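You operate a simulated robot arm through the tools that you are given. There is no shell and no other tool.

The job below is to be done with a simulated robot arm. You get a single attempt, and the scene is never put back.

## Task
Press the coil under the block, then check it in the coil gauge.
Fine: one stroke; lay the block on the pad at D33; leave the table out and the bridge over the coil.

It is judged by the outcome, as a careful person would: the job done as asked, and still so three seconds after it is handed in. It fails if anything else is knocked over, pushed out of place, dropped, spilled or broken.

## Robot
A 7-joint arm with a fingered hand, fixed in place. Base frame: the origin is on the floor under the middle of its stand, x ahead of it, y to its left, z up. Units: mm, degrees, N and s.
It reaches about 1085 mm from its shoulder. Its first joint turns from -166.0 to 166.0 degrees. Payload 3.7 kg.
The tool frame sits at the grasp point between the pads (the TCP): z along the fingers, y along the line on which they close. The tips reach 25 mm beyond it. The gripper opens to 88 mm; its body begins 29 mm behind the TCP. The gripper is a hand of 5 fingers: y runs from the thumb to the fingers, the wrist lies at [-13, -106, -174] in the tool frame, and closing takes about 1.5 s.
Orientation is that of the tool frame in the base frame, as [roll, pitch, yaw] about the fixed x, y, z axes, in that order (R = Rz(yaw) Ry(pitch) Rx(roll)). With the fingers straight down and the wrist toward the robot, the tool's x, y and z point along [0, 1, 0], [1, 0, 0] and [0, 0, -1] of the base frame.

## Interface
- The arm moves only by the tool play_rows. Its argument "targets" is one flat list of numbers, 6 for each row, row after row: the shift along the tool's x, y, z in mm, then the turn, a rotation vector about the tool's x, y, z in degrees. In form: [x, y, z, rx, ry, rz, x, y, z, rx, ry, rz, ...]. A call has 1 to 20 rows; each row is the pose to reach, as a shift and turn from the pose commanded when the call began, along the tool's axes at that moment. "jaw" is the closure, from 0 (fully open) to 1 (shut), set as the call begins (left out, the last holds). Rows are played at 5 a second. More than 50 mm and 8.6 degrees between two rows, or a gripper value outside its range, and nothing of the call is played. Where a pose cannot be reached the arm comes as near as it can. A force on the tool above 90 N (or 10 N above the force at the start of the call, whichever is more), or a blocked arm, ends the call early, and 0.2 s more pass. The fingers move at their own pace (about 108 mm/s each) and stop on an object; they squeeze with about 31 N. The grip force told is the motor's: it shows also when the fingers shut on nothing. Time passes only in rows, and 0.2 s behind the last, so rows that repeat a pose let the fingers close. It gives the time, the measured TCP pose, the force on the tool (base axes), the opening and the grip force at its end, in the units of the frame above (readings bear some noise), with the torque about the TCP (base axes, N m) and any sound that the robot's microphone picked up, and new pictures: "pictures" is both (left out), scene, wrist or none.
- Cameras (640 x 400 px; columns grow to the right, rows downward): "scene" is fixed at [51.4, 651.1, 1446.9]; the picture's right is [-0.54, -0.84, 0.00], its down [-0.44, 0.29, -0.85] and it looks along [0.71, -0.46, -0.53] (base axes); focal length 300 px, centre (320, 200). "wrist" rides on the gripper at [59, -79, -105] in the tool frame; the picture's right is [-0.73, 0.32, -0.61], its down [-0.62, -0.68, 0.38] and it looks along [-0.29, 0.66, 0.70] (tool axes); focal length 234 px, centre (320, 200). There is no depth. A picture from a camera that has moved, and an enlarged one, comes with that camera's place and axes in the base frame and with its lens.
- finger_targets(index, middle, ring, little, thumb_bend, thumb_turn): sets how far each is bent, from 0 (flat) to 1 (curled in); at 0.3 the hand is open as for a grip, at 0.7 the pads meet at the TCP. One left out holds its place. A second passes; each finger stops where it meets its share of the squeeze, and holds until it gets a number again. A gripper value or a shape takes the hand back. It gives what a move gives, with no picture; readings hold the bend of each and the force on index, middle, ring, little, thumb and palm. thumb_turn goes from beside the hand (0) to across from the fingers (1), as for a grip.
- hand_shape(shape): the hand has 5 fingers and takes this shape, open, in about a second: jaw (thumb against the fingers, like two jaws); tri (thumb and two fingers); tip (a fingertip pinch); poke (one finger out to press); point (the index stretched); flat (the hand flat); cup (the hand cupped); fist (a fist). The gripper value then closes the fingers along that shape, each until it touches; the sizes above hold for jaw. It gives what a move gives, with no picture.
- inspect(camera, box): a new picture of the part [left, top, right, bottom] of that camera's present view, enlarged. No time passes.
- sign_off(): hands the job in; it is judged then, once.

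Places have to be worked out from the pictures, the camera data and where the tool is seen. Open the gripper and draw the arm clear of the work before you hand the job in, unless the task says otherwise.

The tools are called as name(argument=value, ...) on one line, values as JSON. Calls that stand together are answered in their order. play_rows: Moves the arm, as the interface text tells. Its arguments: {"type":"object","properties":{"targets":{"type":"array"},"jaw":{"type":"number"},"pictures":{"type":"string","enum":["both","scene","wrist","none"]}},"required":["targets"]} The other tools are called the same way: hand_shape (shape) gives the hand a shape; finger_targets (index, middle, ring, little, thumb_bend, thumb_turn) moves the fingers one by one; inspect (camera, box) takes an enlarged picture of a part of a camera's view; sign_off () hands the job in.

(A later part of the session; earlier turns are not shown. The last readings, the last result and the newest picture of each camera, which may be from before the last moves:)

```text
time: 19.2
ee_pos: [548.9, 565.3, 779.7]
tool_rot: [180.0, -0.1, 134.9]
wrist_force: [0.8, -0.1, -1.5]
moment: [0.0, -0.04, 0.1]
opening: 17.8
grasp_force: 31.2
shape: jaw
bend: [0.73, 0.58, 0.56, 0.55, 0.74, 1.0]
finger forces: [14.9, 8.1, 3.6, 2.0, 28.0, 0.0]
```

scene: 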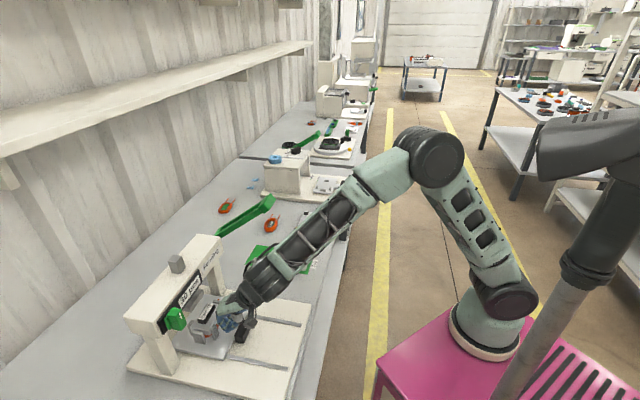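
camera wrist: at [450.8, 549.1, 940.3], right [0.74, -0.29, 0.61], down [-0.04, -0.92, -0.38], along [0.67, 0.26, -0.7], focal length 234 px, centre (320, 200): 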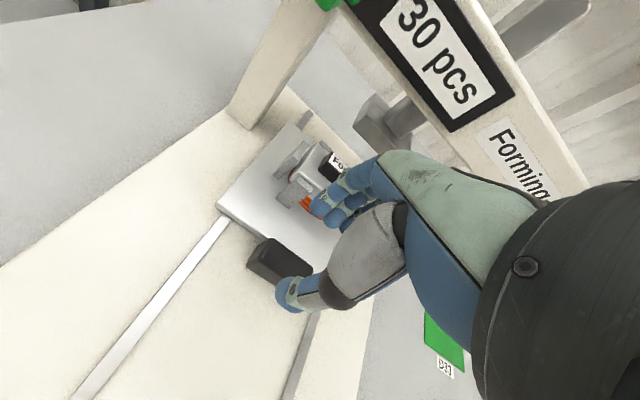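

Firm grip with all fingers and no vertical load now. I push on toward the stop in small steps.

play_rows(targets=[0, 6, 0, 0, 0, 0, 0, 12, 0, 0, 0, 0, 0, 18, 0, 0, 0, 0, 0, 24, 0, 0, 0, 0, 0, 24, 0, 0, 0, 0], pictures="none")

inspect(camera="scene", box=[140, 240, 300, 380])

inspect(camera="wrist", box=[200, 0, 520, 320])

```text
time: 20.4
ee_pos: [565.5, 581.2, 779.3]
tool_rot: [-180.0, -0.2, 135.0]
wrist_force: [-3.8, 0.8, -1.7]
moment: [0.01, 0.04, 0.2]
opening: 17.5
grasp_force: 31.0
shape: jaw
bend: [0.73, 0.58, 0.56, 0.56, 0.74, 1.0]
finger forces: [15.3, 8.2, 4.0, 2.0, 30.7, 0.0]
```

```text
2.86 times, centred on (220, 310) of scene
camera zoom: at [51.4, 651.1, 1446.9], right [-0.54, -0.84, 0.0], down [-0.44, 0.29, -0.85], along [0.71, -0.46, -0.53], focal length 858 px, centre (606, -114)
```

zoom: 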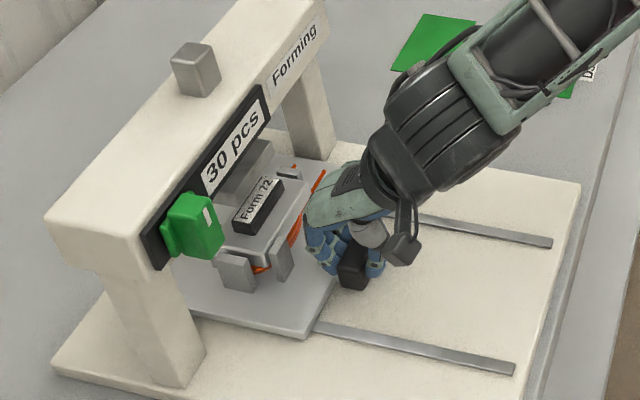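

```text
1.25 times, centred on (360, 160) of wrist
camera zoom: at [469.3, 567.7, 884.6], right [0.74, -0.29, 0.61], down [-0.04, -0.92, -0.38], along [0.67, 0.26, -0.7], focal length 293 px, centre (270, 250)
```

zoom: 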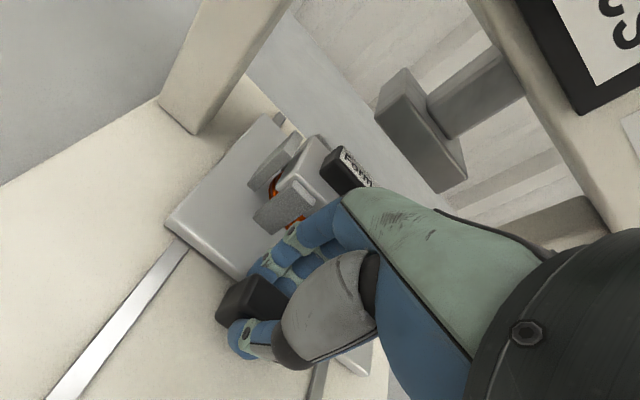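

The grip holds; table is about 155 mm in and the ram is just ahead of the block. I push further in small steps until the stop is felt.

play_rows(targets=[0, 4, 0, 0, 0, 0, 0, 8, 0, 0, 0, 0, 0, 12, 0, 0, 0, 0, 0, 12, 0, 0, 0, 0], pictures="none")

inspect(camera="scene", box=[140, 240, 300, 380])

```text
time: 21.4
ee_pos: [574.9, 590.7, 779.9]
tool_rot: [-180.0, -0.1, 134.9]
wrist_force: [-3.1, 0.9, -0.1]
moment: [0.01, 0.06, 0.18]
opening: 17.7
grasp_force: 30.8
shape: jaw
bend: [0.73, 0.58, 0.56, 0.56, 0.74, 1.0]
finger forces: [15.3, 8.3, 4.1, 2.2, 30.8, 0.1]
```

```text
2.86 times, centred on (220, 310) of scene
camera zoom: at [51.4, 651.1, 1446.9], right [-0.54, -0.84, 0.0], down [-0.44, 0.29, -0.85], along [0.71, -0.46, -0.53], focal length 858 px, centre (606, -114)
```

zoom: 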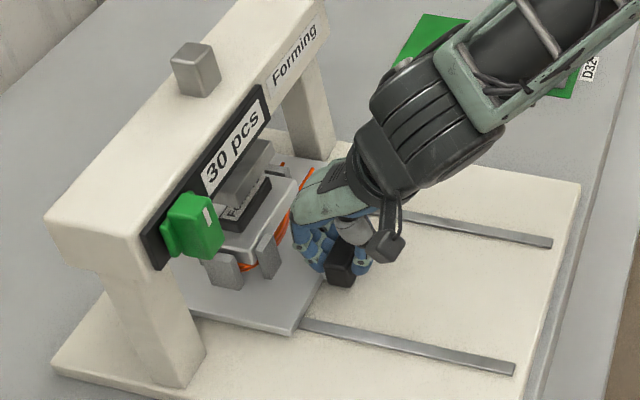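

The table still moves freely with low force; the block is now slipping under the ram. I keep pushing in 4 mm steps.

play_rows(targets=[0, 4, 0, 0, 0, 0, 0, 8, 0, 0, 0, 0, 0, 12, 0, 0, 0, 0, 0, 12, 0, 0, 0, 0], pictures="none")

inspect(camera="scene", box=[140, 240, 300, 380])

inspect(camera="wrist", box=[200, 0, 520, 320])

```text
time: 22.4
ee_pos: [582.4, 597.7, 779.3]
tool_rot: [179.9, 0.0, 135.1]
wrist_force: [-17.7, -15.3, 0.1]
moment: [-0.42, 0.49, 0.07]
opening: 17.8
grasp_force: 30.5
shape: jaw
bend: [0.74, 0.73, 0.65, 0.71, 0.72, 1.0]
finger forces: [9.2, 3.3, 3.1, 0.5, 39.2, 0.1]
```

```text
2.86 times, centred on (220, 310) of scene
camera zoom: at [51.4, 651.1, 1446.9], right [-0.54, -0.84, 0.0], down [-0.44, 0.29, -0.85], along [0.71, -0.46, -0.53], focal length 858 px, centre (606, -114)
```

zoom: 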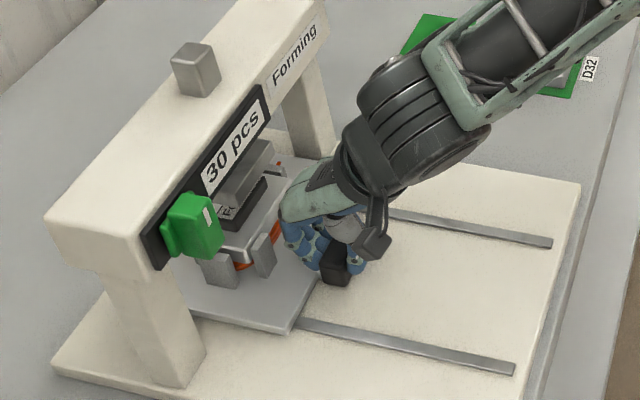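

```text
1.25 times, centred on (360, 160) of wrist
camera zoom: at [485.7, 584.2, 884.4], right [0.74, -0.28, 0.61], down [-0.04, -0.92, -0.38], along [0.67, 0.26, -0.7], focal length 293 px, centre (270, 250)
```

zoom: 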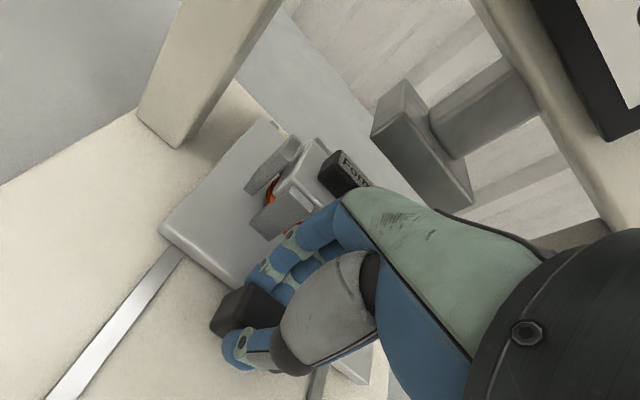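

The force rose to 23 N against the push and motion stopped: the table is at its stop under the ram. I open the hand, lift clear of the handle and back away.

play_rows(targets=[0, -2, 0, 0, 0, 0, 0, -2, 0, 0, 0, 0, 0, -2, 0, 0, 0, 0, 0, -2, 0, 0, 0, 0], jaw=0.45, pictures="none")

play_rows(targets=[0, -6, -10, 0, 0, 0, 0, -8, -20, 0, 0, 0, 0, -8, -32, 0, 0, 0, 0, -30, -42, 0, 0, 0, 0, -60, -60, 0, 0, 0, 0, -95, -90, 0, 0, 0, 0, -130, -130, 0, 0, 0, 0, -150, -170, 0, 0, 0], pictures="both")

inspect(camera="wrist", box=[200, 20, 456, 180])

inspect(camera="scene", box=[140, 240, 300, 380])

```text
time: 23.4
ee_pos: [581.4, 596.7, 781.0]
tool_rot: [180.0, -0.1, 135.1]
wrist_force: [-0.7, 0.4, 0.8]
moment: [0.01, 0.0, -0.01]
opening: 47.9
grasp_force: 0.0
shape: jaw
bend: [0.74, 0.43, 0.39, 0.42, 0.67, 1.0]
finger forces: [0.1, 0.1, 0.0, 0.0, 0.0, 0.0]
```

```text
refused: row 7 steps farther than a row can; nothing moved
```

```text
2.50 times, centred on (328, 100) of wrist
camera zoom: at [485.3, 583.5, 885.0], right [0.74, -0.29, 0.61], down [-0.04, -0.92, -0.38], along [0.67, 0.26, -0.7], focal length 585 px, centre (300, 450)
```

zoom: 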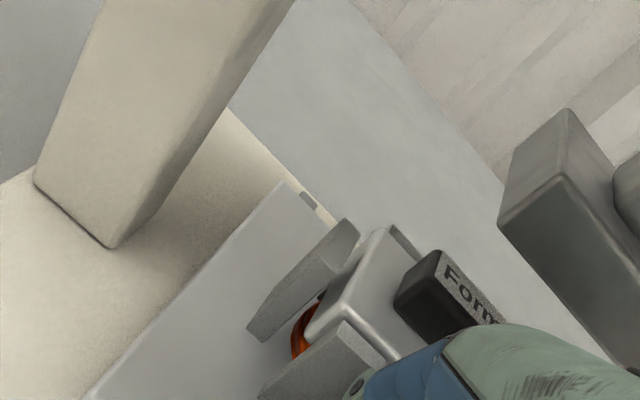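

```text
2.86 times, centred on (220, 310) of scene
camera zoom: at [51.4, 651.1, 1446.9], right [-0.54, -0.84, 0.0], down [-0.44, 0.29, -0.85], along [0.71, -0.46, -0.53], focal length 858 px, centre (606, -114)
```

zoom: 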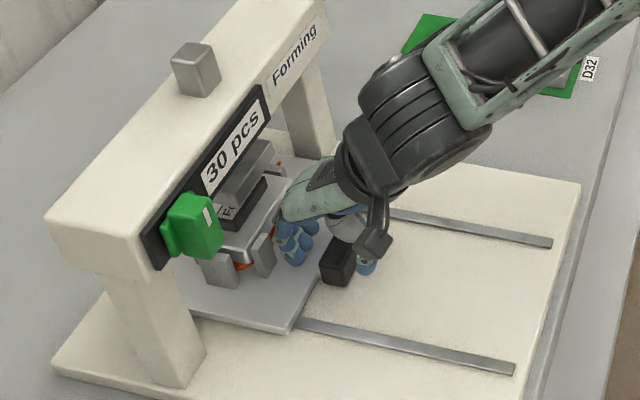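

The hand is open and free; the retreat was refused for one oversized step. I repeat it with smaller steps.

play_rows(targets=[0, -6, -10, 0, 0, 0, 0, -8, -20, 0, 0, 0, 0, -8, -32, 0, 0, 0, 0, -30, -42, 0, 0, 0, 0, -60, -60, 0, 0, 0, 0, -90, -85, 0, 0, 0, 0, -115, -115, 0, 0, 0, 0, -135, -145, 0, 0, 0, 0, -150, -170, 0, 0, 0], pictures="both")

inspect(camera="wrist", box=[200, 20, 456, 180])

inspect(camera="scene", box=[140, 240, 300, 380])

```text
time: 25.4
ee_pos: [477.3, 491.6, 949.3]
tool_rot: [179.9, -0.1, 134.9]
wrist_force: [0.4, 0.1, -0.4]
moment: [0.01, 0.02, 0.01]
opening: 47.7
grasp_force: 0.1
shape: jaw
bend: [0.74, 0.43, 0.39, 0.42, 0.67, 1.0]
finger forces: [0.1, 0.1, 0.1, 0.1, 0.0, 0.0]
camera wrist: at [380.2, 478.3, 1054.1], right [0.74, -0.29, 0.61], down [-0.04, -0.92, -0.38], along [0.67, 0.26, -0.7], focal length 234 px, centre (320, 200)
```

scene: 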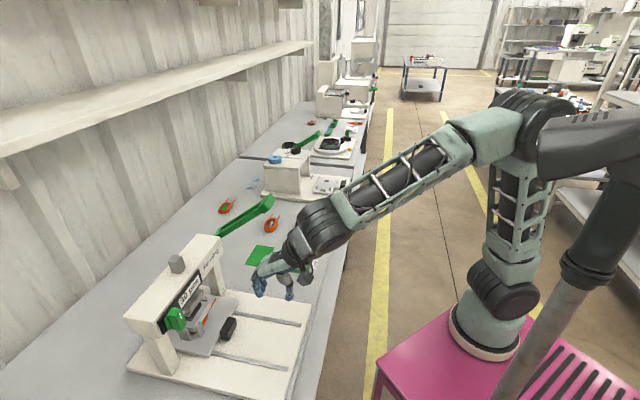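
wrist: 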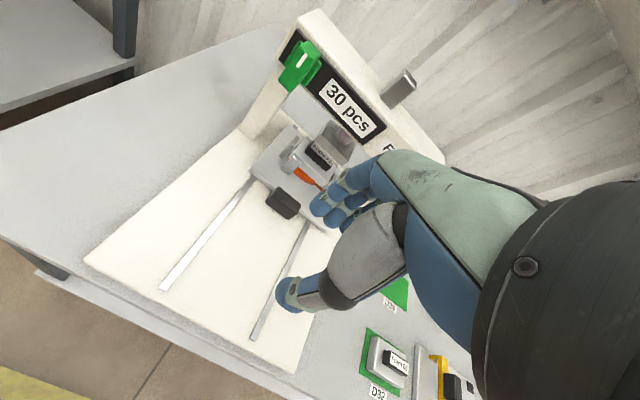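

```text
2.50 times, centred on (328, 100) of wrist
camera zoom: at [380.2, 478.3, 1054.1], right [0.74, -0.29, 0.61], down [-0.04, -0.92, -0.38], along [0.67, 0.26, -0.7], focal length 585 px, centre (300, 450)
```

zoom: 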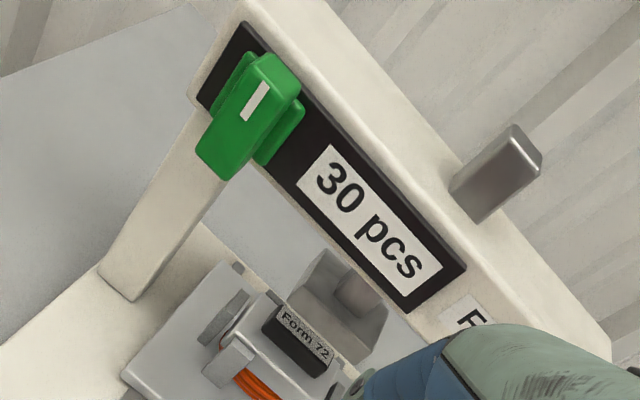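

```text
2.86 times, centred on (220, 310) of scene
camera zoom: at [51.4, 651.1, 1446.9], right [-0.54, -0.84, 0.0], down [-0.44, 0.29, -0.85], along [0.71, -0.46, -0.53], focal length 858 px, centre (606, -114)
```

zoom: 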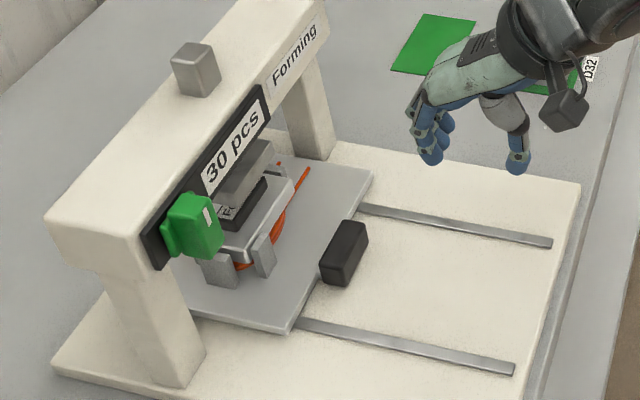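

The table is in with the block under the ram (both near e2≈938). Next is the lever; I try the fist shape here to see its geometry for pressing.

hand_shape(shape="fist")

inspect(camera="wrist", box=[220, 120, 440, 340])

inspect(camera="scene", box=[230, 220, 340, 310])

```text
time: 26.3
ee_pos: [477.5, 491.7, 949.0]
tool_rot: [180.0, -0.1, 135.0]
wrist_force: [0.0, 0.2, 0.6]
moment: [0.01, 0.0, 0.01]
opening: 0.0
grasp_force: 0.0
shape: fist
bend: [1.0, 1.0, 1.0, 1.0, 0.86, 0.85]
finger forces: [0.0, 0.0, 0.0, 0.1, 0.0, 0.0]
```

```text
1.82 times, centred on (330, 230) of wrist
camera zoom: at [380.3, 478.3, 1054.1], right [0.74, -0.29, 0.61], down [-0.04, -0.92, -0.38], along [0.67, 0.26, -0.7], focal length 426 px, centre (302, 146)
```

zoom: 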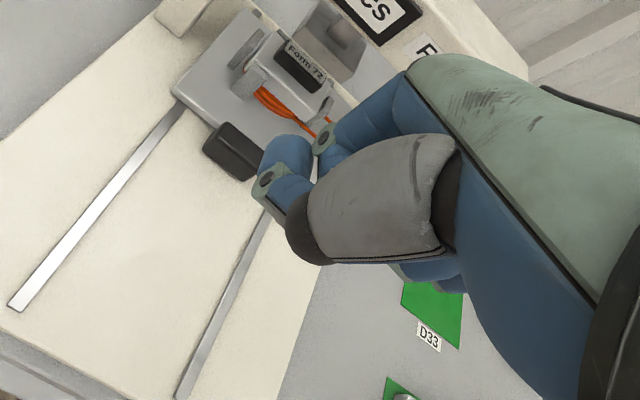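

```text
4.44 times, centred on (285, 265) of scene
camera zoom: at [51.4, 651.1, 1446.9], right [-0.54, -0.84, 0.0], down [-0.44, 0.29, -0.85], along [0.71, -0.46, -0.53], focal length 1335 px, centre (476, -89)
```

zoom: 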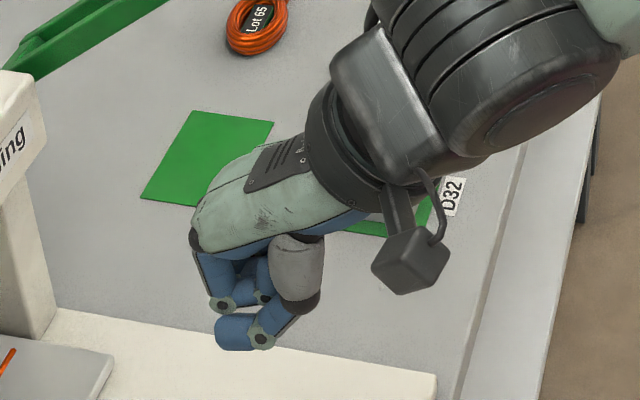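

The fist would contact with the thumb underneath, so a closed jaw with all tips together is more predictable for pressing. I go back to jaw, close it, and move above the lever bar (about (662, 429), bar top near z 1050).

hand_shape(shape="jaw")

play_rows(targets=[0, 0, -45, 0, 0, 0, 0, 0, -90, 0, 0, 0, -20, 10, -130, 0, 0, 0, -60, 30, -161, 0, 0, 0, -100, 50, -161, 0, 0, 0, -140, 70, -161, 0, 0, 0, -175, 86, -161, 0, 0, 0, -175, 86, -161, 0, 0, 0], jaw=1.0, pictures="both")

inspect(camera="scene", box=[210, 150, 320, 250])

inspect(camera="wrist", box=[200, 100, 420, 340])

```text
time: 27.2
ee_pos: [477.3, 491.0, 948.7]
tool_rot: [180.0, -0.1, 135.0]
wrist_force: [-0.1, -0.3, 0.2]
moment: [0.0, -0.03, -0.03]
opening: 87.7
grasp_force: 0.0
shape: jaw
bend: [0.3, 0.3, 0.3, 0.3, 0.3, 0.97]
finger forces: [0.0, 0.0, 0.0, 0.0, 0.0, 0.1]
```

```text
refused: row 4 steps farther than a row can; nothing moved
```

```text
4.00 times, centred on (265, 200) of scene
camera zoom: at [51.4, 651.1, 1446.9], right [-0.54, -0.84, 0.0], down [-0.44, 0.29, -0.85], along [0.71, -0.46, -0.53], focal length 1201 px, centre (540, 200)
```

zoom: 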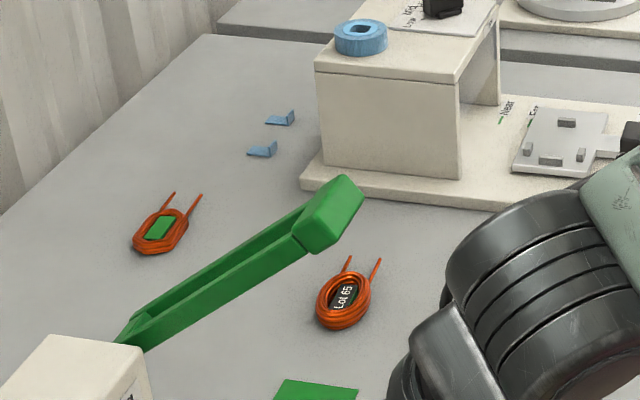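

```text
1.67 times, centred on (310, 220) of wrist
camera zoom: at [380.3, 478.4, 1054.0], right [0.74, -0.29, 0.61], down [-0.04, -0.92, -0.38], along [0.67, 0.26, -0.7], focal length 390 px, centre (337, 167)
```

zoom: 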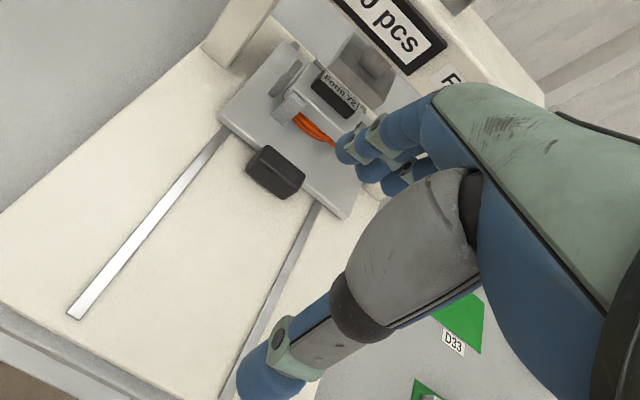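

One step exceeded 50 mm, so I repeat with smaller steps: raise, then over the lever bar.

play_rows(targets=[0, 0, -45, 0, 0, 0, 0, 0, -90, 0, 0, 0, -10, 5, -130, 0, 0, 0, -35, 18, -161, 0, 0, 0, -75, 37, -161, 0, 0, 0, -115, 57, -161, 0, 0, 0, -150, 74, -161, 0, 0, 0, -175, 86, -161, 0, 0, 0, -175, 86, -161, 0, 0, 0], jaw=1.0, pictures="both")

inspect(camera="scene", box=[210, 150, 320, 250])

inspect(camera="wrist", box=[200, 100, 420, 340])

```text
time: 29.2
ee_pos: [660.2, 427.5, 1112.9]
tool_rot: [180.0, -0.1, 134.9]
wrist_force: [0.3, -1.0, -0.2]
moment: [0.01, 0.02, 0.0]
opening: 0.0
grasp_force: 30.9
shape: jaw
bend: [0.7, 0.7, 0.7, 0.7, 0.43, 1.0]
finger forces: [0.0, 0.1, 0.0, 0.0, 0.0, 0.0]
camera wrist: at [563.4, 413.9, 1216.9], right [0.74, -0.29, 0.61], down [-0.04, -0.92, -0.38], along [0.67, 0.26, -0.7], focal length 234 px, centre (320, 200)
```

scene: 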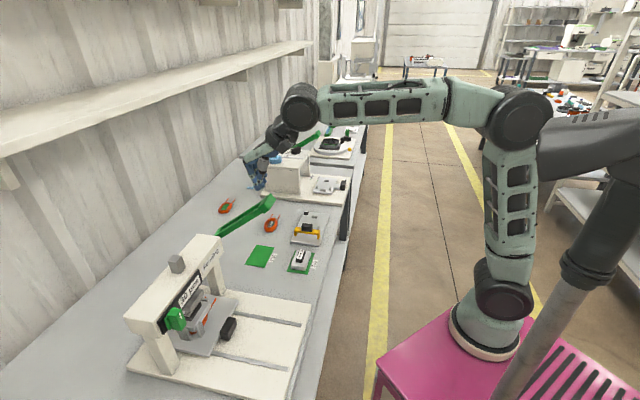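
wrist: 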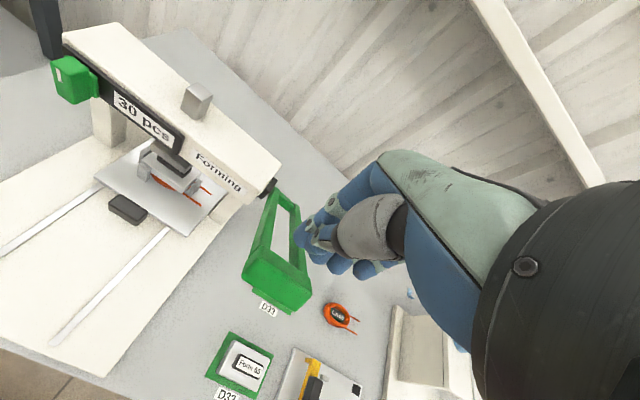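

```text
4.00 times, centred on (265, 200) of scene
camera zoom: at [51.4, 651.1, 1446.9], right [-0.54, -0.84, 0.0], down [-0.44, 0.29, -0.85], along [0.71, -0.46, -0.53], focal length 1201 px, centre (540, 200)
```

zoom: 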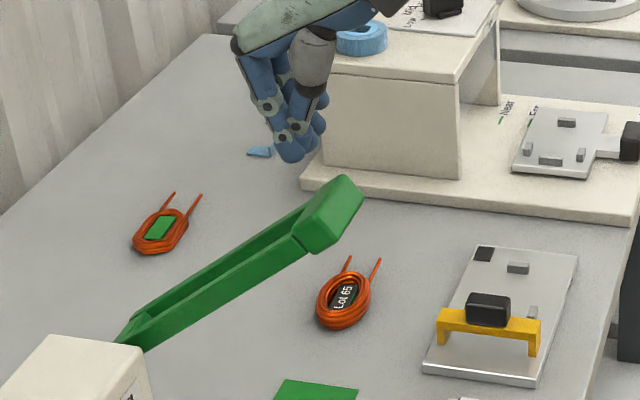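

```text
1.67 times, centred on (310, 220) of wrist
camera zoom: at [563.4, 413.9, 1216.9], right [0.74, -0.29, 0.61], down [-0.04, -0.92, -0.38], along [0.67, 0.26, -0.7], focal length 390 px, centre (337, 167)
```

zoom: 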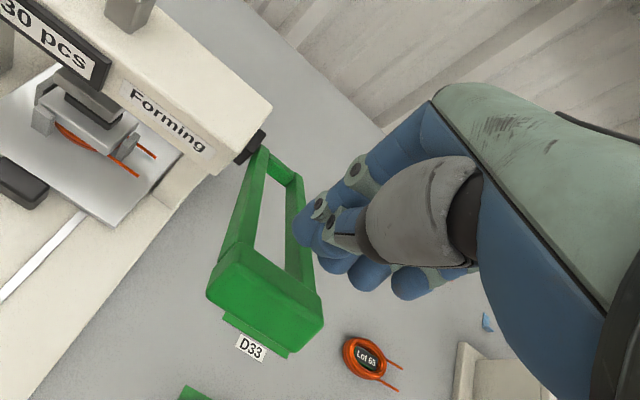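

This view confirms the bar centre near (665, 415, 1034). I shift 5 mm back and lower in small steps to touch the bar top.

play_rows(targets=[0, -5, 8, 0, 0, 0, 0, -5, 16, 0, 0, 0, 0, -5, 22, 0, 0, 0, 0, -5, 27, 0, 0, 0, 0, -5, 27, 0, 0, 0], pictures="none")

inspect(camera="scene", box=[220, 150, 300, 220])

inspect(camera="wrist", box=[220, 140, 400, 320])

```text
time: 30.4
ee_pos: [656.5, 423.2, 1084.3]
tool_rot: [180.0, 0.0, 135.0]
wrist_force: [-0.1, -0.1, -0.6]
moment: [0.0, -0.01, -0.02]
opening: 0.0
grasp_force: 31.3
shape: jaw
bend: [0.7, 0.7, 0.7, 0.7, 0.43, 1.0]
finger forces: [0.0, 0.0, 0.0, 0.1, 0.0, 0.0]
```

```text
5.71 times, centred on (260, 185) of scene
camera zoom: at [51.4, 651.1, 1446.9], right [-0.54, -0.84, 0.0], down [-0.44, 0.29, -0.85], along [0.71, -0.46, -0.53], focal length 1716 px, centre (663, 286)
```

zoom: 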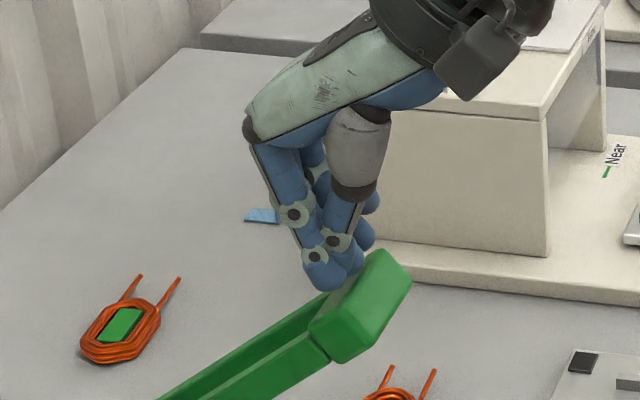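

```text
2.22 times, centred on (310, 230) of wrist
camera zoom: at [559.5, 410.2, 1188.8], right [0.74, -0.29, 0.61], down [-0.04, -0.92, -0.38], along [0.67, 0.26, -0.7], focal length 520 px, centre (342, 133)
```

zoom: 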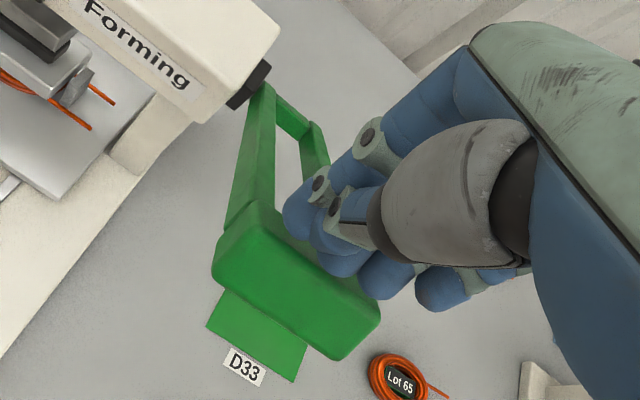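

The fingertips are just above the bar's upper face. I lower until I feel contact.

play_rows(targets=[0, 3, 4, 0, 0, 0, 0, 3, 8, 0, 0, 0, 0, 3, 12, 0, 0, 0, 0, 3, 12, 0, 0, 0], pictures="none")

inspect(camera="scene", box=[220, 150, 300, 220])

```text
time: 31.4
ee_pos: [659.1, 426.1, 1072.3]
tool_rot: [180.0, -0.2, 134.9]
wrist_force: [-0.3, 0.8, 0.5]
moment: [-0.04, 0.01, -0.01]
opening: 0.2
grasp_force: 31.1
shape: jaw
bend: [0.7, 0.7, 0.7, 0.7, 0.43, 1.0]
finger forces: [0.0, 0.0, 0.1, 0.0, 0.0, 0.1]
```

```text
5.71 times, centred on (260, 185) of scene
camera zoom: at [51.4, 651.1, 1446.9], right [-0.54, -0.84, 0.0], down [-0.44, 0.29, -0.85], along [0.71, -0.46, -0.53], focal length 1716 px, centre (663, 286)
```

zoom: 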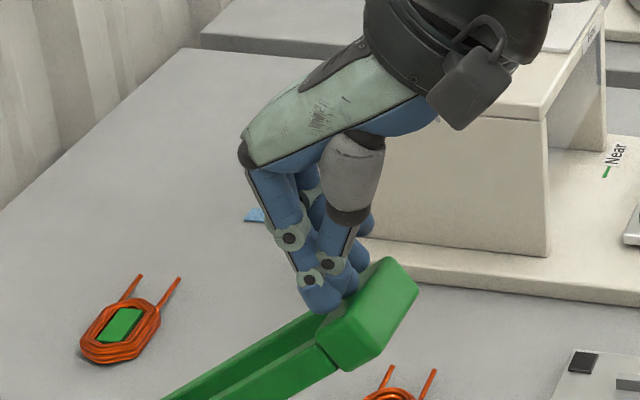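

Contact made and the lever gives lightly. I press on along its arc and watch ram and lever.

play_rows(targets=[0, -7, 10, 0, 0, 0, 0, -13.5, 19, 0, 0, 0, 0, -20, 31, 0, 0, 0, 0, -26, 43, 0, 0, 0, 0, -31, 55, 0, 0, 0, 0, -35, 68, 0, 0, 0, 0, -35, 68, 0, 0, 0], pictures="both")

inspect(camera="scene", box=[140, 170, 320, 350])

inspect(camera="scene", box=[230, 170, 320, 240])

```text
time: 33.0
ee_pos: [634.1, 400.9, 1004.2]
tool_rot: [179.9, -0.1, 135.1]
wrist_force: [-0.7, 0.6, 0.7]
moment: [0.03, -0.01, 0.01]
opening: 0.1
grasp_force: 30.8
shape: jaw
bend: [0.7, 0.7, 0.7, 0.7, 0.43, 1.0]
finger forces: [0.0, 0.0, 0.1, 0.0, 0.0, 0.1]
camera wrist: at [537.8, 387.3, 1109.0], right [0.74, -0.29, 0.61], down [-0.04, -0.92, -0.38], along [0.67, 0.26, -0.7], focal length 234 px, centre (320, 200)
```

scene: 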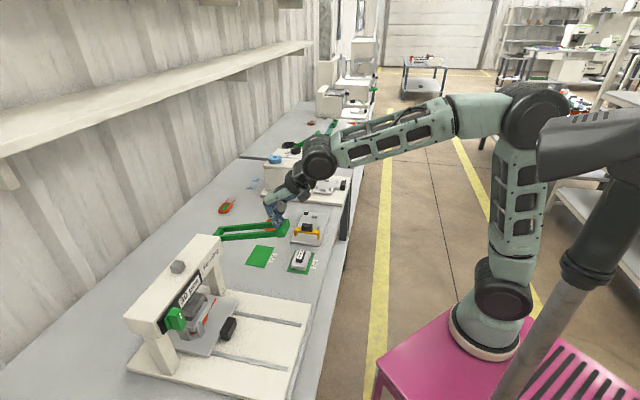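
wrist: 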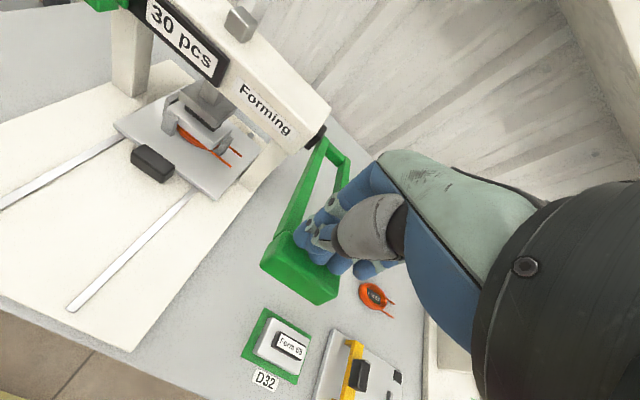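

```text
2.22 times, centred on (230, 260) of scene
camera zoom: at [51.4, 651.1, 1446.9], right [-0.54, -0.84, 0.0], down [-0.44, 0.29, -0.85], along [0.71, -0.46, -0.53], focal length 667 px, centre (520, 67)
```

zoom: 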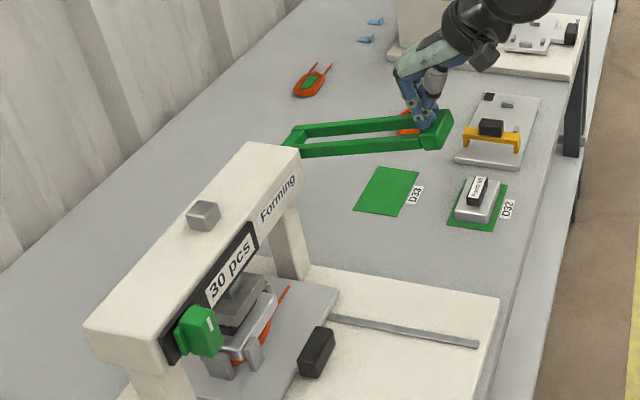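

```text
5.71 times, centred on (275, 205) of scene
camera zoom: at [51.4, 651.1, 1446.9], right [-0.54, -0.84, 0.0], down [-0.44, 0.29, -0.85], along [0.71, -0.46, -0.53], focal length 1716 px, centre (577, 171)
```

zoom: 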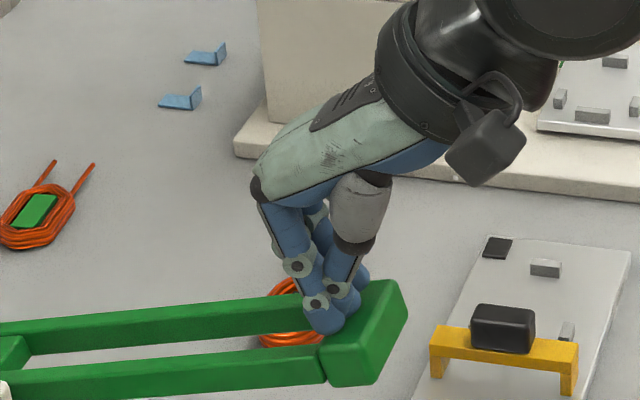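

The ram is coming down onto the block and the force is still low. I continue down the arc slowly.

play_rows(targets=[0, -2, 8, 0, 0, 0, 0, -4, 17, 0, 0, 0, 0, -5.4, 26, 0, 0, 0, 0, -6.5, 35, 0, 0, 0, 0, -6.5, 35, 0, 0, 0], pictures="none")

inspect(camera="scene", box=[140, 170, 320, 350])

inspect(camera="wrist", box=[100, 20, 420, 300])

```text
time: 34.2
ee_pos: [630.0, 395.5, 968.9]
tool_rot: [180.0, -0.2, 134.9]
wrist_force: [1.0, -0.4, 0.1]
moment: [-0.01, 0.02, 0.02]
opening: 0.0
grasp_force: 30.7
shape: jaw
bend: [0.7, 0.7, 0.7, 0.7, 0.43, 1.0]
finger forces: [0.0, 0.0, 0.0, 0.0, 0.0, 0.0]
```

```text
2.22 times, centred on (230, 260) of scene
camera zoom: at [51.4, 651.1, 1446.9], right [-0.54, -0.84, 0.0], down [-0.44, 0.29, -0.85], along [0.71, -0.46, -0.53], focal length 667 px, centre (520, 67)
```

zoom: 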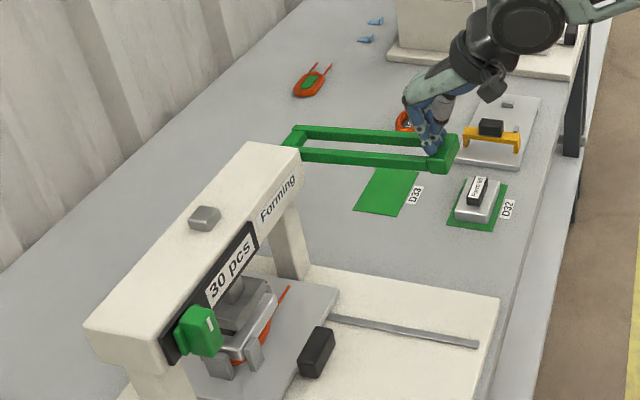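

```text
1.43 times, centred on (260, 160) of wrist
camera zoom: at [533.0, 382.5, 1073.9], right [0.74, -0.29, 0.61], down [-0.04, -0.92, -0.38], along [0.67, 0.26, -0.7], focal length 334 px, centre (406, 257)
```

zoom: 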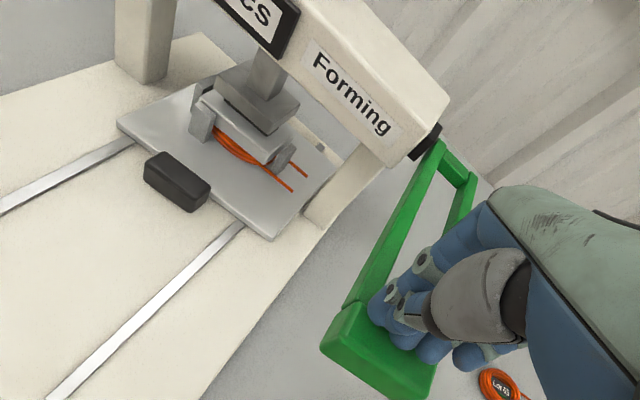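

The ram now encloses the block's grip and is about to press; force is still near zero. I continue down in small steps.

play_rows(targets=[0, -1, 9, 0, 0, 0, 0, -1, 18, 0, 0, 0, 0, 0, 27, 0, 0, 0, 0, 1, 36, 0, 0, 0, 0, 1, 36, 0, 0, 0], pictures="none")

inspect(camera="scene", box=[140, 170, 320, 350])

inspect(camera="wrist", box=[100, 20, 420, 300])

```text
time: 35.4
ee_pos: [630.6, 397.5, 933.0]
tool_rot: [-179.9, -0.1, 135.0]
wrist_force: [-1.0, 0.5, 0.7]
moment: [0.02, 0.02, -0.02]
opening: 0.1
grasp_force: 30.6
shape: jaw
bend: [0.7, 0.7, 0.7, 0.7, 0.48, 1.0]
finger forces: [0.1, 0.1, 0.0, 0.0, 0.0, 0.0]
```

```text
2.22 times, centred on (230, 260) of scene
camera zoom: at [51.4, 651.1, 1446.9], right [-0.54, -0.84, 0.0], down [-0.44, 0.29, -0.85], along [0.71, -0.46, -0.53], focal length 667 px, centre (520, 67)
```

zoom: 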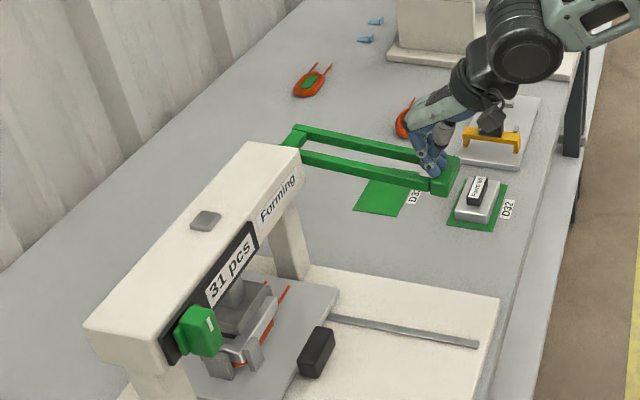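

```text
1.43 times, centred on (260, 160) of wrist
camera zoom: at [533.8, 383.8, 1037.9], right [0.74, -0.28, 0.61], down [-0.04, -0.92, -0.38], along [0.67, 0.26, -0.7], focal length 334 px, centre (406, 257)
```

zoom: 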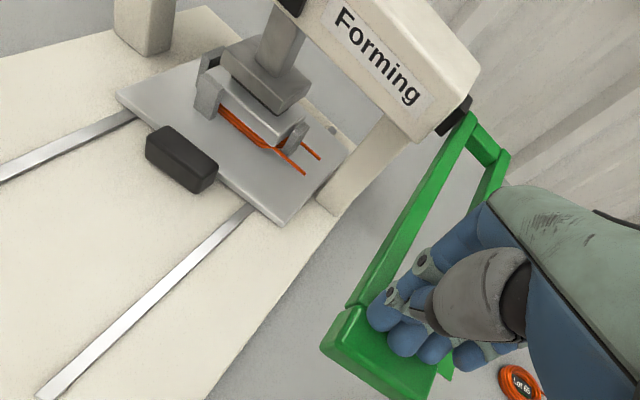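

The counter changed from 30 to 31 pcs, so the stroke is registering. I press a little further to be sure the stroke bottoms out.

play_rows(targets=[0, 1, 5, 0, 0, 0, 0, 2, 10, 0, 0, 0, 0, 3, 15, 0, 0, 0, 0, 3, 15, 0, 0, 0], pictures="none")

inspect(camera="scene", box=[140, 170, 320, 350])

inspect(camera="wrist", box=[100, 20, 420, 300])

```text
time: 36.4
ee_pos: [632.4, 399.4, 921.4]
tool_rot: [179.6, -0.1, 134.9]
wrist_force: [4.2, 7.2, 39.5]
moment: [0.03, 0.09, -0.02]
opening: 0.0
grasp_force: 31.4
shape: jaw
bend: [0.7, 0.7, 0.7, 0.7, 0.72, 1.0]
finger forces: [37.1, 0.0, 0.1, 0.0, 0.0, 0.0]
```

```text
2.22 times, centred on (230, 260) of scene
camera zoom: at [51.4, 651.1, 1446.9], right [-0.54, -0.84, 0.0], down [-0.44, 0.29, -0.85], along [0.71, -0.46, -0.53], focal length 667 px, centre (520, 67)
```

zoom: 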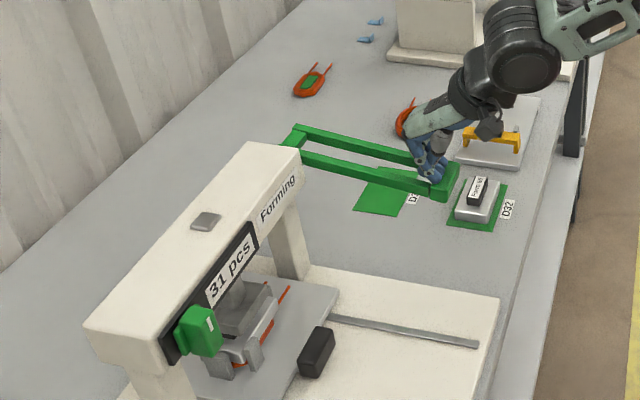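

```text
1.43 times, centred on (260, 160) of wrist
camera zoom: at [535.3, 386.2, 1025.8], right [0.74, -0.29, 0.61], down [-0.04, -0.92, -0.39], along [0.67, 0.26, -0.69], focal length 334 px, centre (406, 257)
```

zoom: 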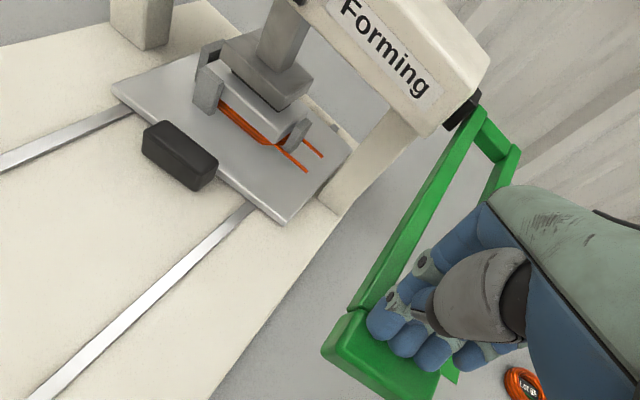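

The lever bottomed out (about 40 N upward). The stroke is complete, so I now rise to see whether the lever springs back by itself.

play_rows(targets=[0, -2, -8, 0, 0, 0, 0, -4, -20, 0, 0, 0, 0, -6, -35, 0, 0, 0, 0, -6, -35, 0, 0, 0], pictures="none")

inspect(camera="scene", box=[140, 170, 320, 350])

inspect(camera="wrist", box=[100, 20, 420, 300])

```text
time: 37.4
ee_pos: [629.2, 394.1, 951.9]
tool_rot: [-179.9, -0.1, 135.0]
wrist_force: [-1.1, -0.4, 0.7]
moment: [0.01, 0.02, 0.0]
opening: 0.0
grasp_force: 30.6
shape: jaw
bend: [0.7, 0.7, 0.7, 0.7, 0.72, 1.0]
finger forces: [0.0, 0.1, 0.1, 0.1, 0.0, 0.0]
```

```text
2.22 times, centred on (230, 260) of scene
camera zoom: at [51.4, 651.1, 1446.9], right [-0.54, -0.84, 0.0], down [-0.44, 0.29, -0.85], along [0.71, -0.46, -0.53], focal length 667 px, centre (520, 67)
```

zoom: 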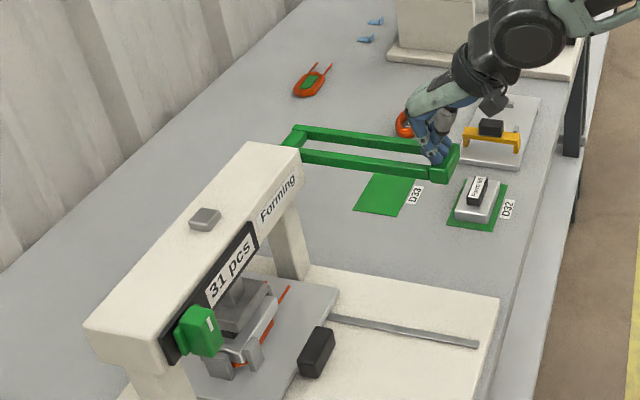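

```text
1.43 times, centred on (260, 160) of wrist
camera zoom: at [532.2, 381.4, 1057.1], right [0.74, -0.29, 0.61], down [-0.04, -0.92, -0.38], along [0.67, 0.26, -0.7], focal length 334 px, centre (406, 257)
```

zoom: 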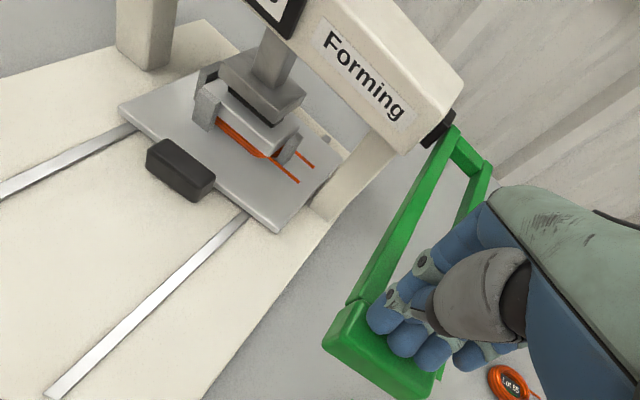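

The lever springs back with my hand. I follow it up along the same arc so it returns gently, then lift clear.

play_rows(targets=[0, 1.5, -17, 0, 0, 0, 0, 5, -35, 0, 0, 0, 0, 8, -52, 0, 0, 0, 0, 13, -65, 0, 0, 0, 0, 18, -77, 0, 0, 0, 0, 24, -89, 0, 0, 0, 0, 30, -101, 0, 0, 0, 0, 37, -110, 0, 0, 0, 0, 42, -120, 0, 0, 0, 0, 42, -140, 0, 0, 0, 0, 30, -170, 0, 0, 0, 0, 0, -200, 0, 0, 0], pictures="both")

inspect(camera="scene", box=[140, 170, 320, 350])

```text
time: 40.0
ee_pos: [629.2, 396.0, 1151.4]
tool_rot: [180.0, -0.1, 134.9]
wrist_force: [0.2, 0.1, 0.7]
moment: [0.02, 0.0, 0.01]
opening: 0.2
grasp_force: 31.5
shape: jaw
bend: [0.7, 0.7, 0.7, 0.7, 0.72, 1.0]
finger forces: [0.1, 0.0, 0.1, 0.1, 0.1, 0.0]
camera wrist: at [532.6, 382.5, 1256.5], right [0.74, -0.28, 0.61], down [-0.04, -0.92, -0.38], along [0.67, 0.26, -0.7], focal length 234 px, centre (320, 200)
```

scene: 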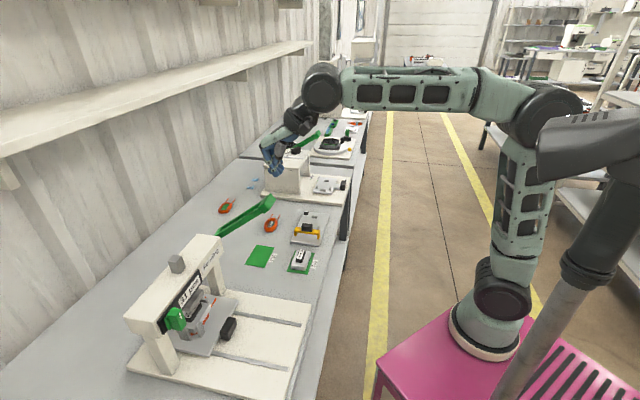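
wrist: 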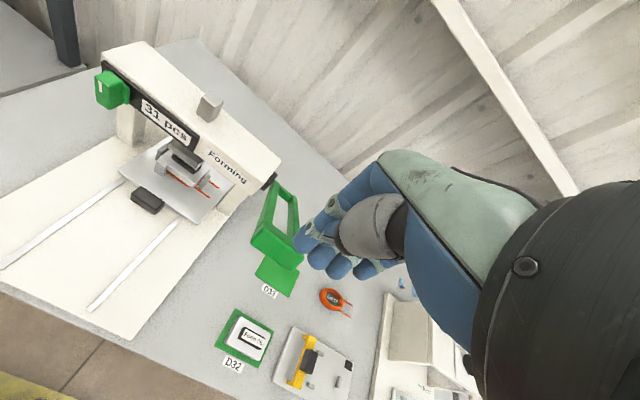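

```text
2.22 times, centred on (230, 260) of scene
camera zoom: at [51.4, 651.1, 1446.9], right [-0.54, -0.84, 0.0], down [-0.44, 0.29, -0.85], along [0.71, -0.46, -0.53], focal length 667 px, centre (520, 67)
```

zoom: 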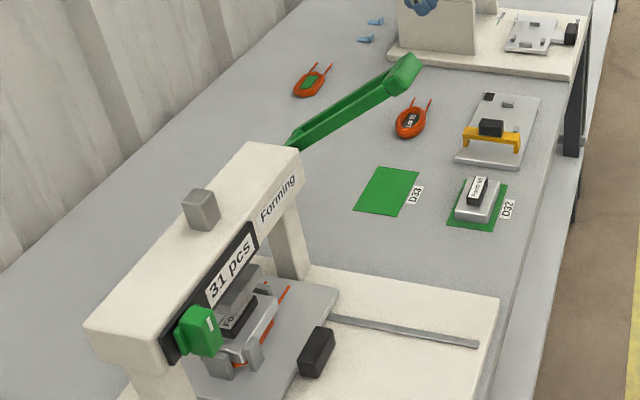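

The lever and ram are back up and the counter reads 31. I now return to the table handle with a half-open jaw to pull the table out.

play_rows(targets=[40, -10, 0, 0, 0, 0, 80, -20, 15, 0, 0, 0, 120, -30, 38, 0, 0, 0, 150, -36, 70, 0, 0, 0, 175, -40, 105, 0, 0, 0, 175, -40, 145, 0, 0, 0, 175, -40, 185, 0, 0, 0, 175, -40, 202, 0, 0, 0], jaw=0.45, pictures="wrist")

inspect(camera="wrist", box=[200, 100, 400, 260])

```text
time: 41.8
ee_pos: [474.2, 492.4, 950.2]
tool_rot: [179.9, -0.1, 135.0]
wrist_force: [0.2, -0.4, -0.2]
moment: [0.01, -0.01, -0.02]
opening: 48.1
grasp_force: 0.1
shape: jaw
bend: [0.74, 0.43, 0.39, 0.42, 0.67, 1.0]
finger forces: [0.0, 0.0, 0.0, 0.0, 0.0, 0.1]
camera wrist: at [377.5, 479.1, 1055.0], right [0.74, -0.29, 0.61], down [-0.04, -0.92, -0.39], along [0.67, 0.26, -0.7], focal length 234 px, centre (320, 200)
```

wrist: 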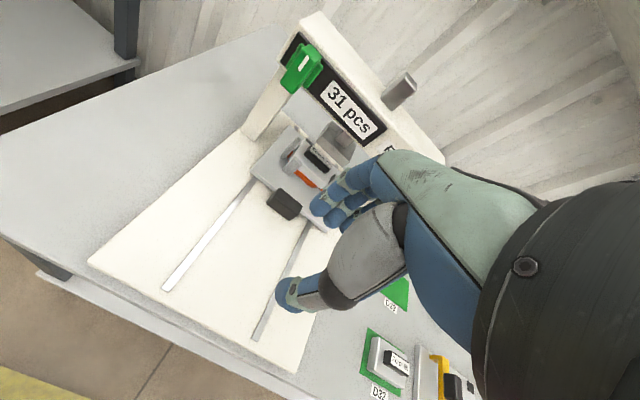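

```text
2.50 times, centred on (300, 180) of wrist
camera zoom: at [377.5, 479.1, 1055.0], right [0.74, -0.29, 0.61], down [-0.04, -0.92, -0.39], along [0.67, 0.26, -0.7], focal length 585 px, centre (370, 250)
```

zoom: 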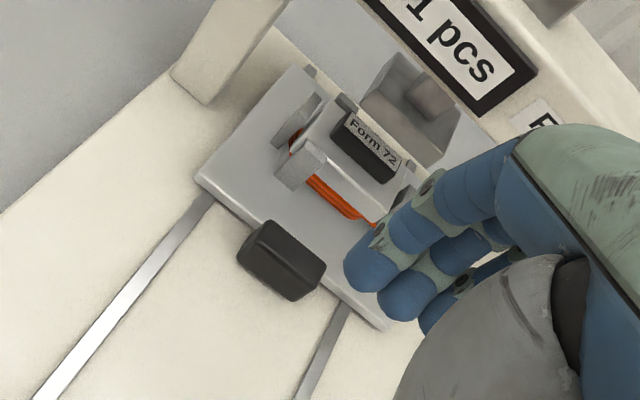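

The table and handle are unchanged. I come down along the reverse of my retreat to straddle the handle again at z≈780.

play_rows(targets=[-1, 15, 25, 0, 0, 0, -1, 35, 55, 0, 0, 0, -2, 60, 85, 0, 0, 0, -2, 88, 110, 0, 0, 0, -2, 115, 126, 0, 0, 0, -2, 138, 135, 0, 0, 0, -2, 146, 139, 0, 0, 0, -2, 146, 150, 0, 0, 0, -2, 146, 161, 0, 0, 0, -2, 146, 170, 0, 0, 0, -2, 146, 170, 0, 0, 0], pictures="none")

inspect(camera="wrist", box=[210, 150, 400, 320])

inspect(camera="scene", box=[140, 250, 280, 360])

```text
time: 44.2
ee_pos: [580.4, 593.0, 780.7]
tool_rot: [-179.9, -0.1, 135.0]
wrist_force: [0.0, 0.1, -0.1]
moment: [-0.03, 0.0, 0.01]
opening: 48.3
grasp_force: 0.0
shape: jaw
bend: [0.74, 0.43, 0.39, 0.42, 0.67, 1.0]
finger forces: [0.0, 0.0, 0.0, 0.0, 0.1, 0.0]
```

```text
2.35 times, centred on (305, 235) of wrist
camera zoom: at [483.6, 579.6, 885.4], right [0.74, -0.29, 0.61], down [-0.04, -0.92, -0.38], along [0.67, 0.26, -0.7], focal length 551 px, centre (355, 118)
```

zoom: 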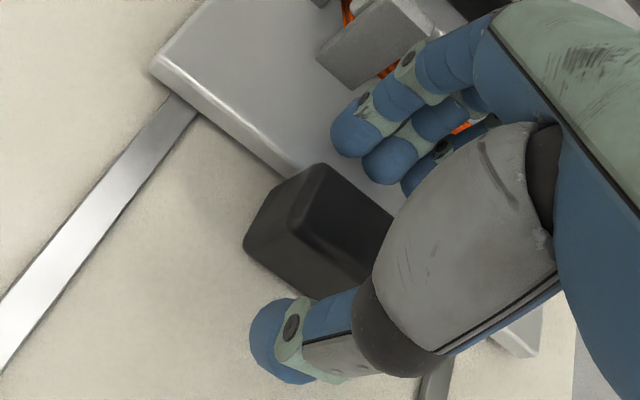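

```text
3.64 times, centred on (210, 305) of scene
camera zoom: at [51.4, 651.1, 1446.9], right [-0.54, -0.84, 0.0], down [-0.44, 0.29, -0.85], along [0.71, -0.46, -0.53], focal length 1092 px, centre (720, -182)
```

zoom: 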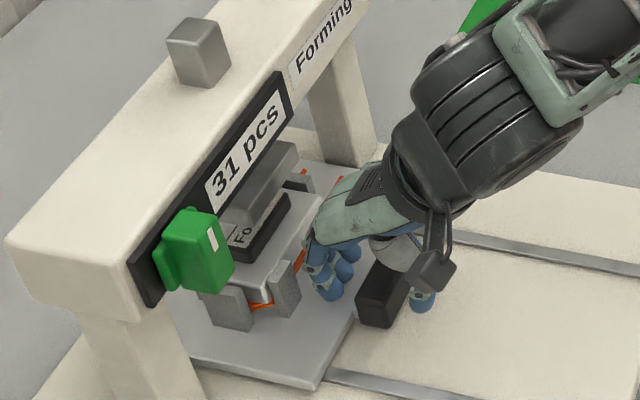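

The handle is again centred between thumb and fingers with no contact. I close on it and then draw the table out along −y.

play_rows(targets=[0, 0, 0, 0, 0, 0, 0, 0, 0, 0, 0, 0, 0, 0, 0, 0, 0, 0, 0, 0, 0, 0, 0, 0, 0, 0, 0, 0, 0, 0], jaw=0.85, pictures="none")

play_rows(targets=[0, -6, 0, 0, 0, 0, 0, -14, 0, 0, 0, 0, 0, -24, 0, 0, 0, 0, 0, -34, 0, 0, 0, 0, 0, -44, 0, 0, 0, 0, 0, -54, 0, 0, 0, 0, 0, -64, 0, 0, 0, 0, 0, -74, 0, 0, 0, 0, 0, -84, 0, 0, 0, 0, 0, -94, 0, 0, 0, 0, 0, -94, 0, 0, 0, 0], pictures="scene")

```text
time: 45.4
ee_pos: [580.1, 592.1, 779.3]
tool_rot: [-180.0, -0.1, 135.0]
wrist_force: [-2.4, -2.5, -1.5]
moment: [-0.09, 0.03, 0.12]
opening: 17.1
grasp_force: 31.2
shape: jaw
bend: [0.73, 0.59, 0.58, 0.6, 0.74, 1.0]
finger forces: [13.9, 7.2, 3.5, 1.7, 29.3, 0.1]
```

```text
time: 47.8
ee_pos: [514.5, 526.7, 781.0]
tool_rot: [180.0, -0.1, 134.9]
wrist_force: [-1.5, -1.7, -5.8]
moment: [-0.05, -0.01, 0.13]
opening: 17.0
grasp_force: 31.0
shape: jaw
bend: [0.73, 0.59, 0.58, 0.61, 0.74, 1.0]
finger forces: [15.0, 7.7, 3.6, 1.9, 29.8, 0.0]
```

scene: 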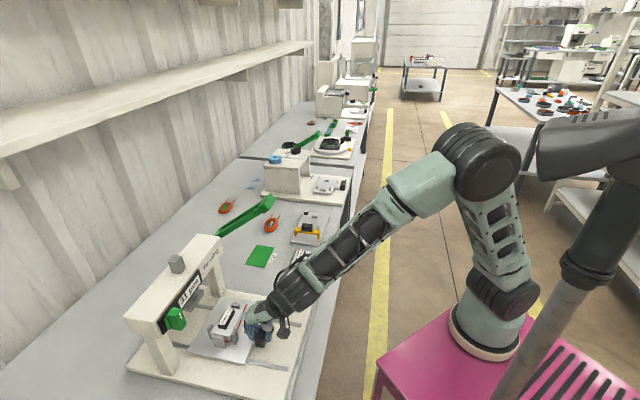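

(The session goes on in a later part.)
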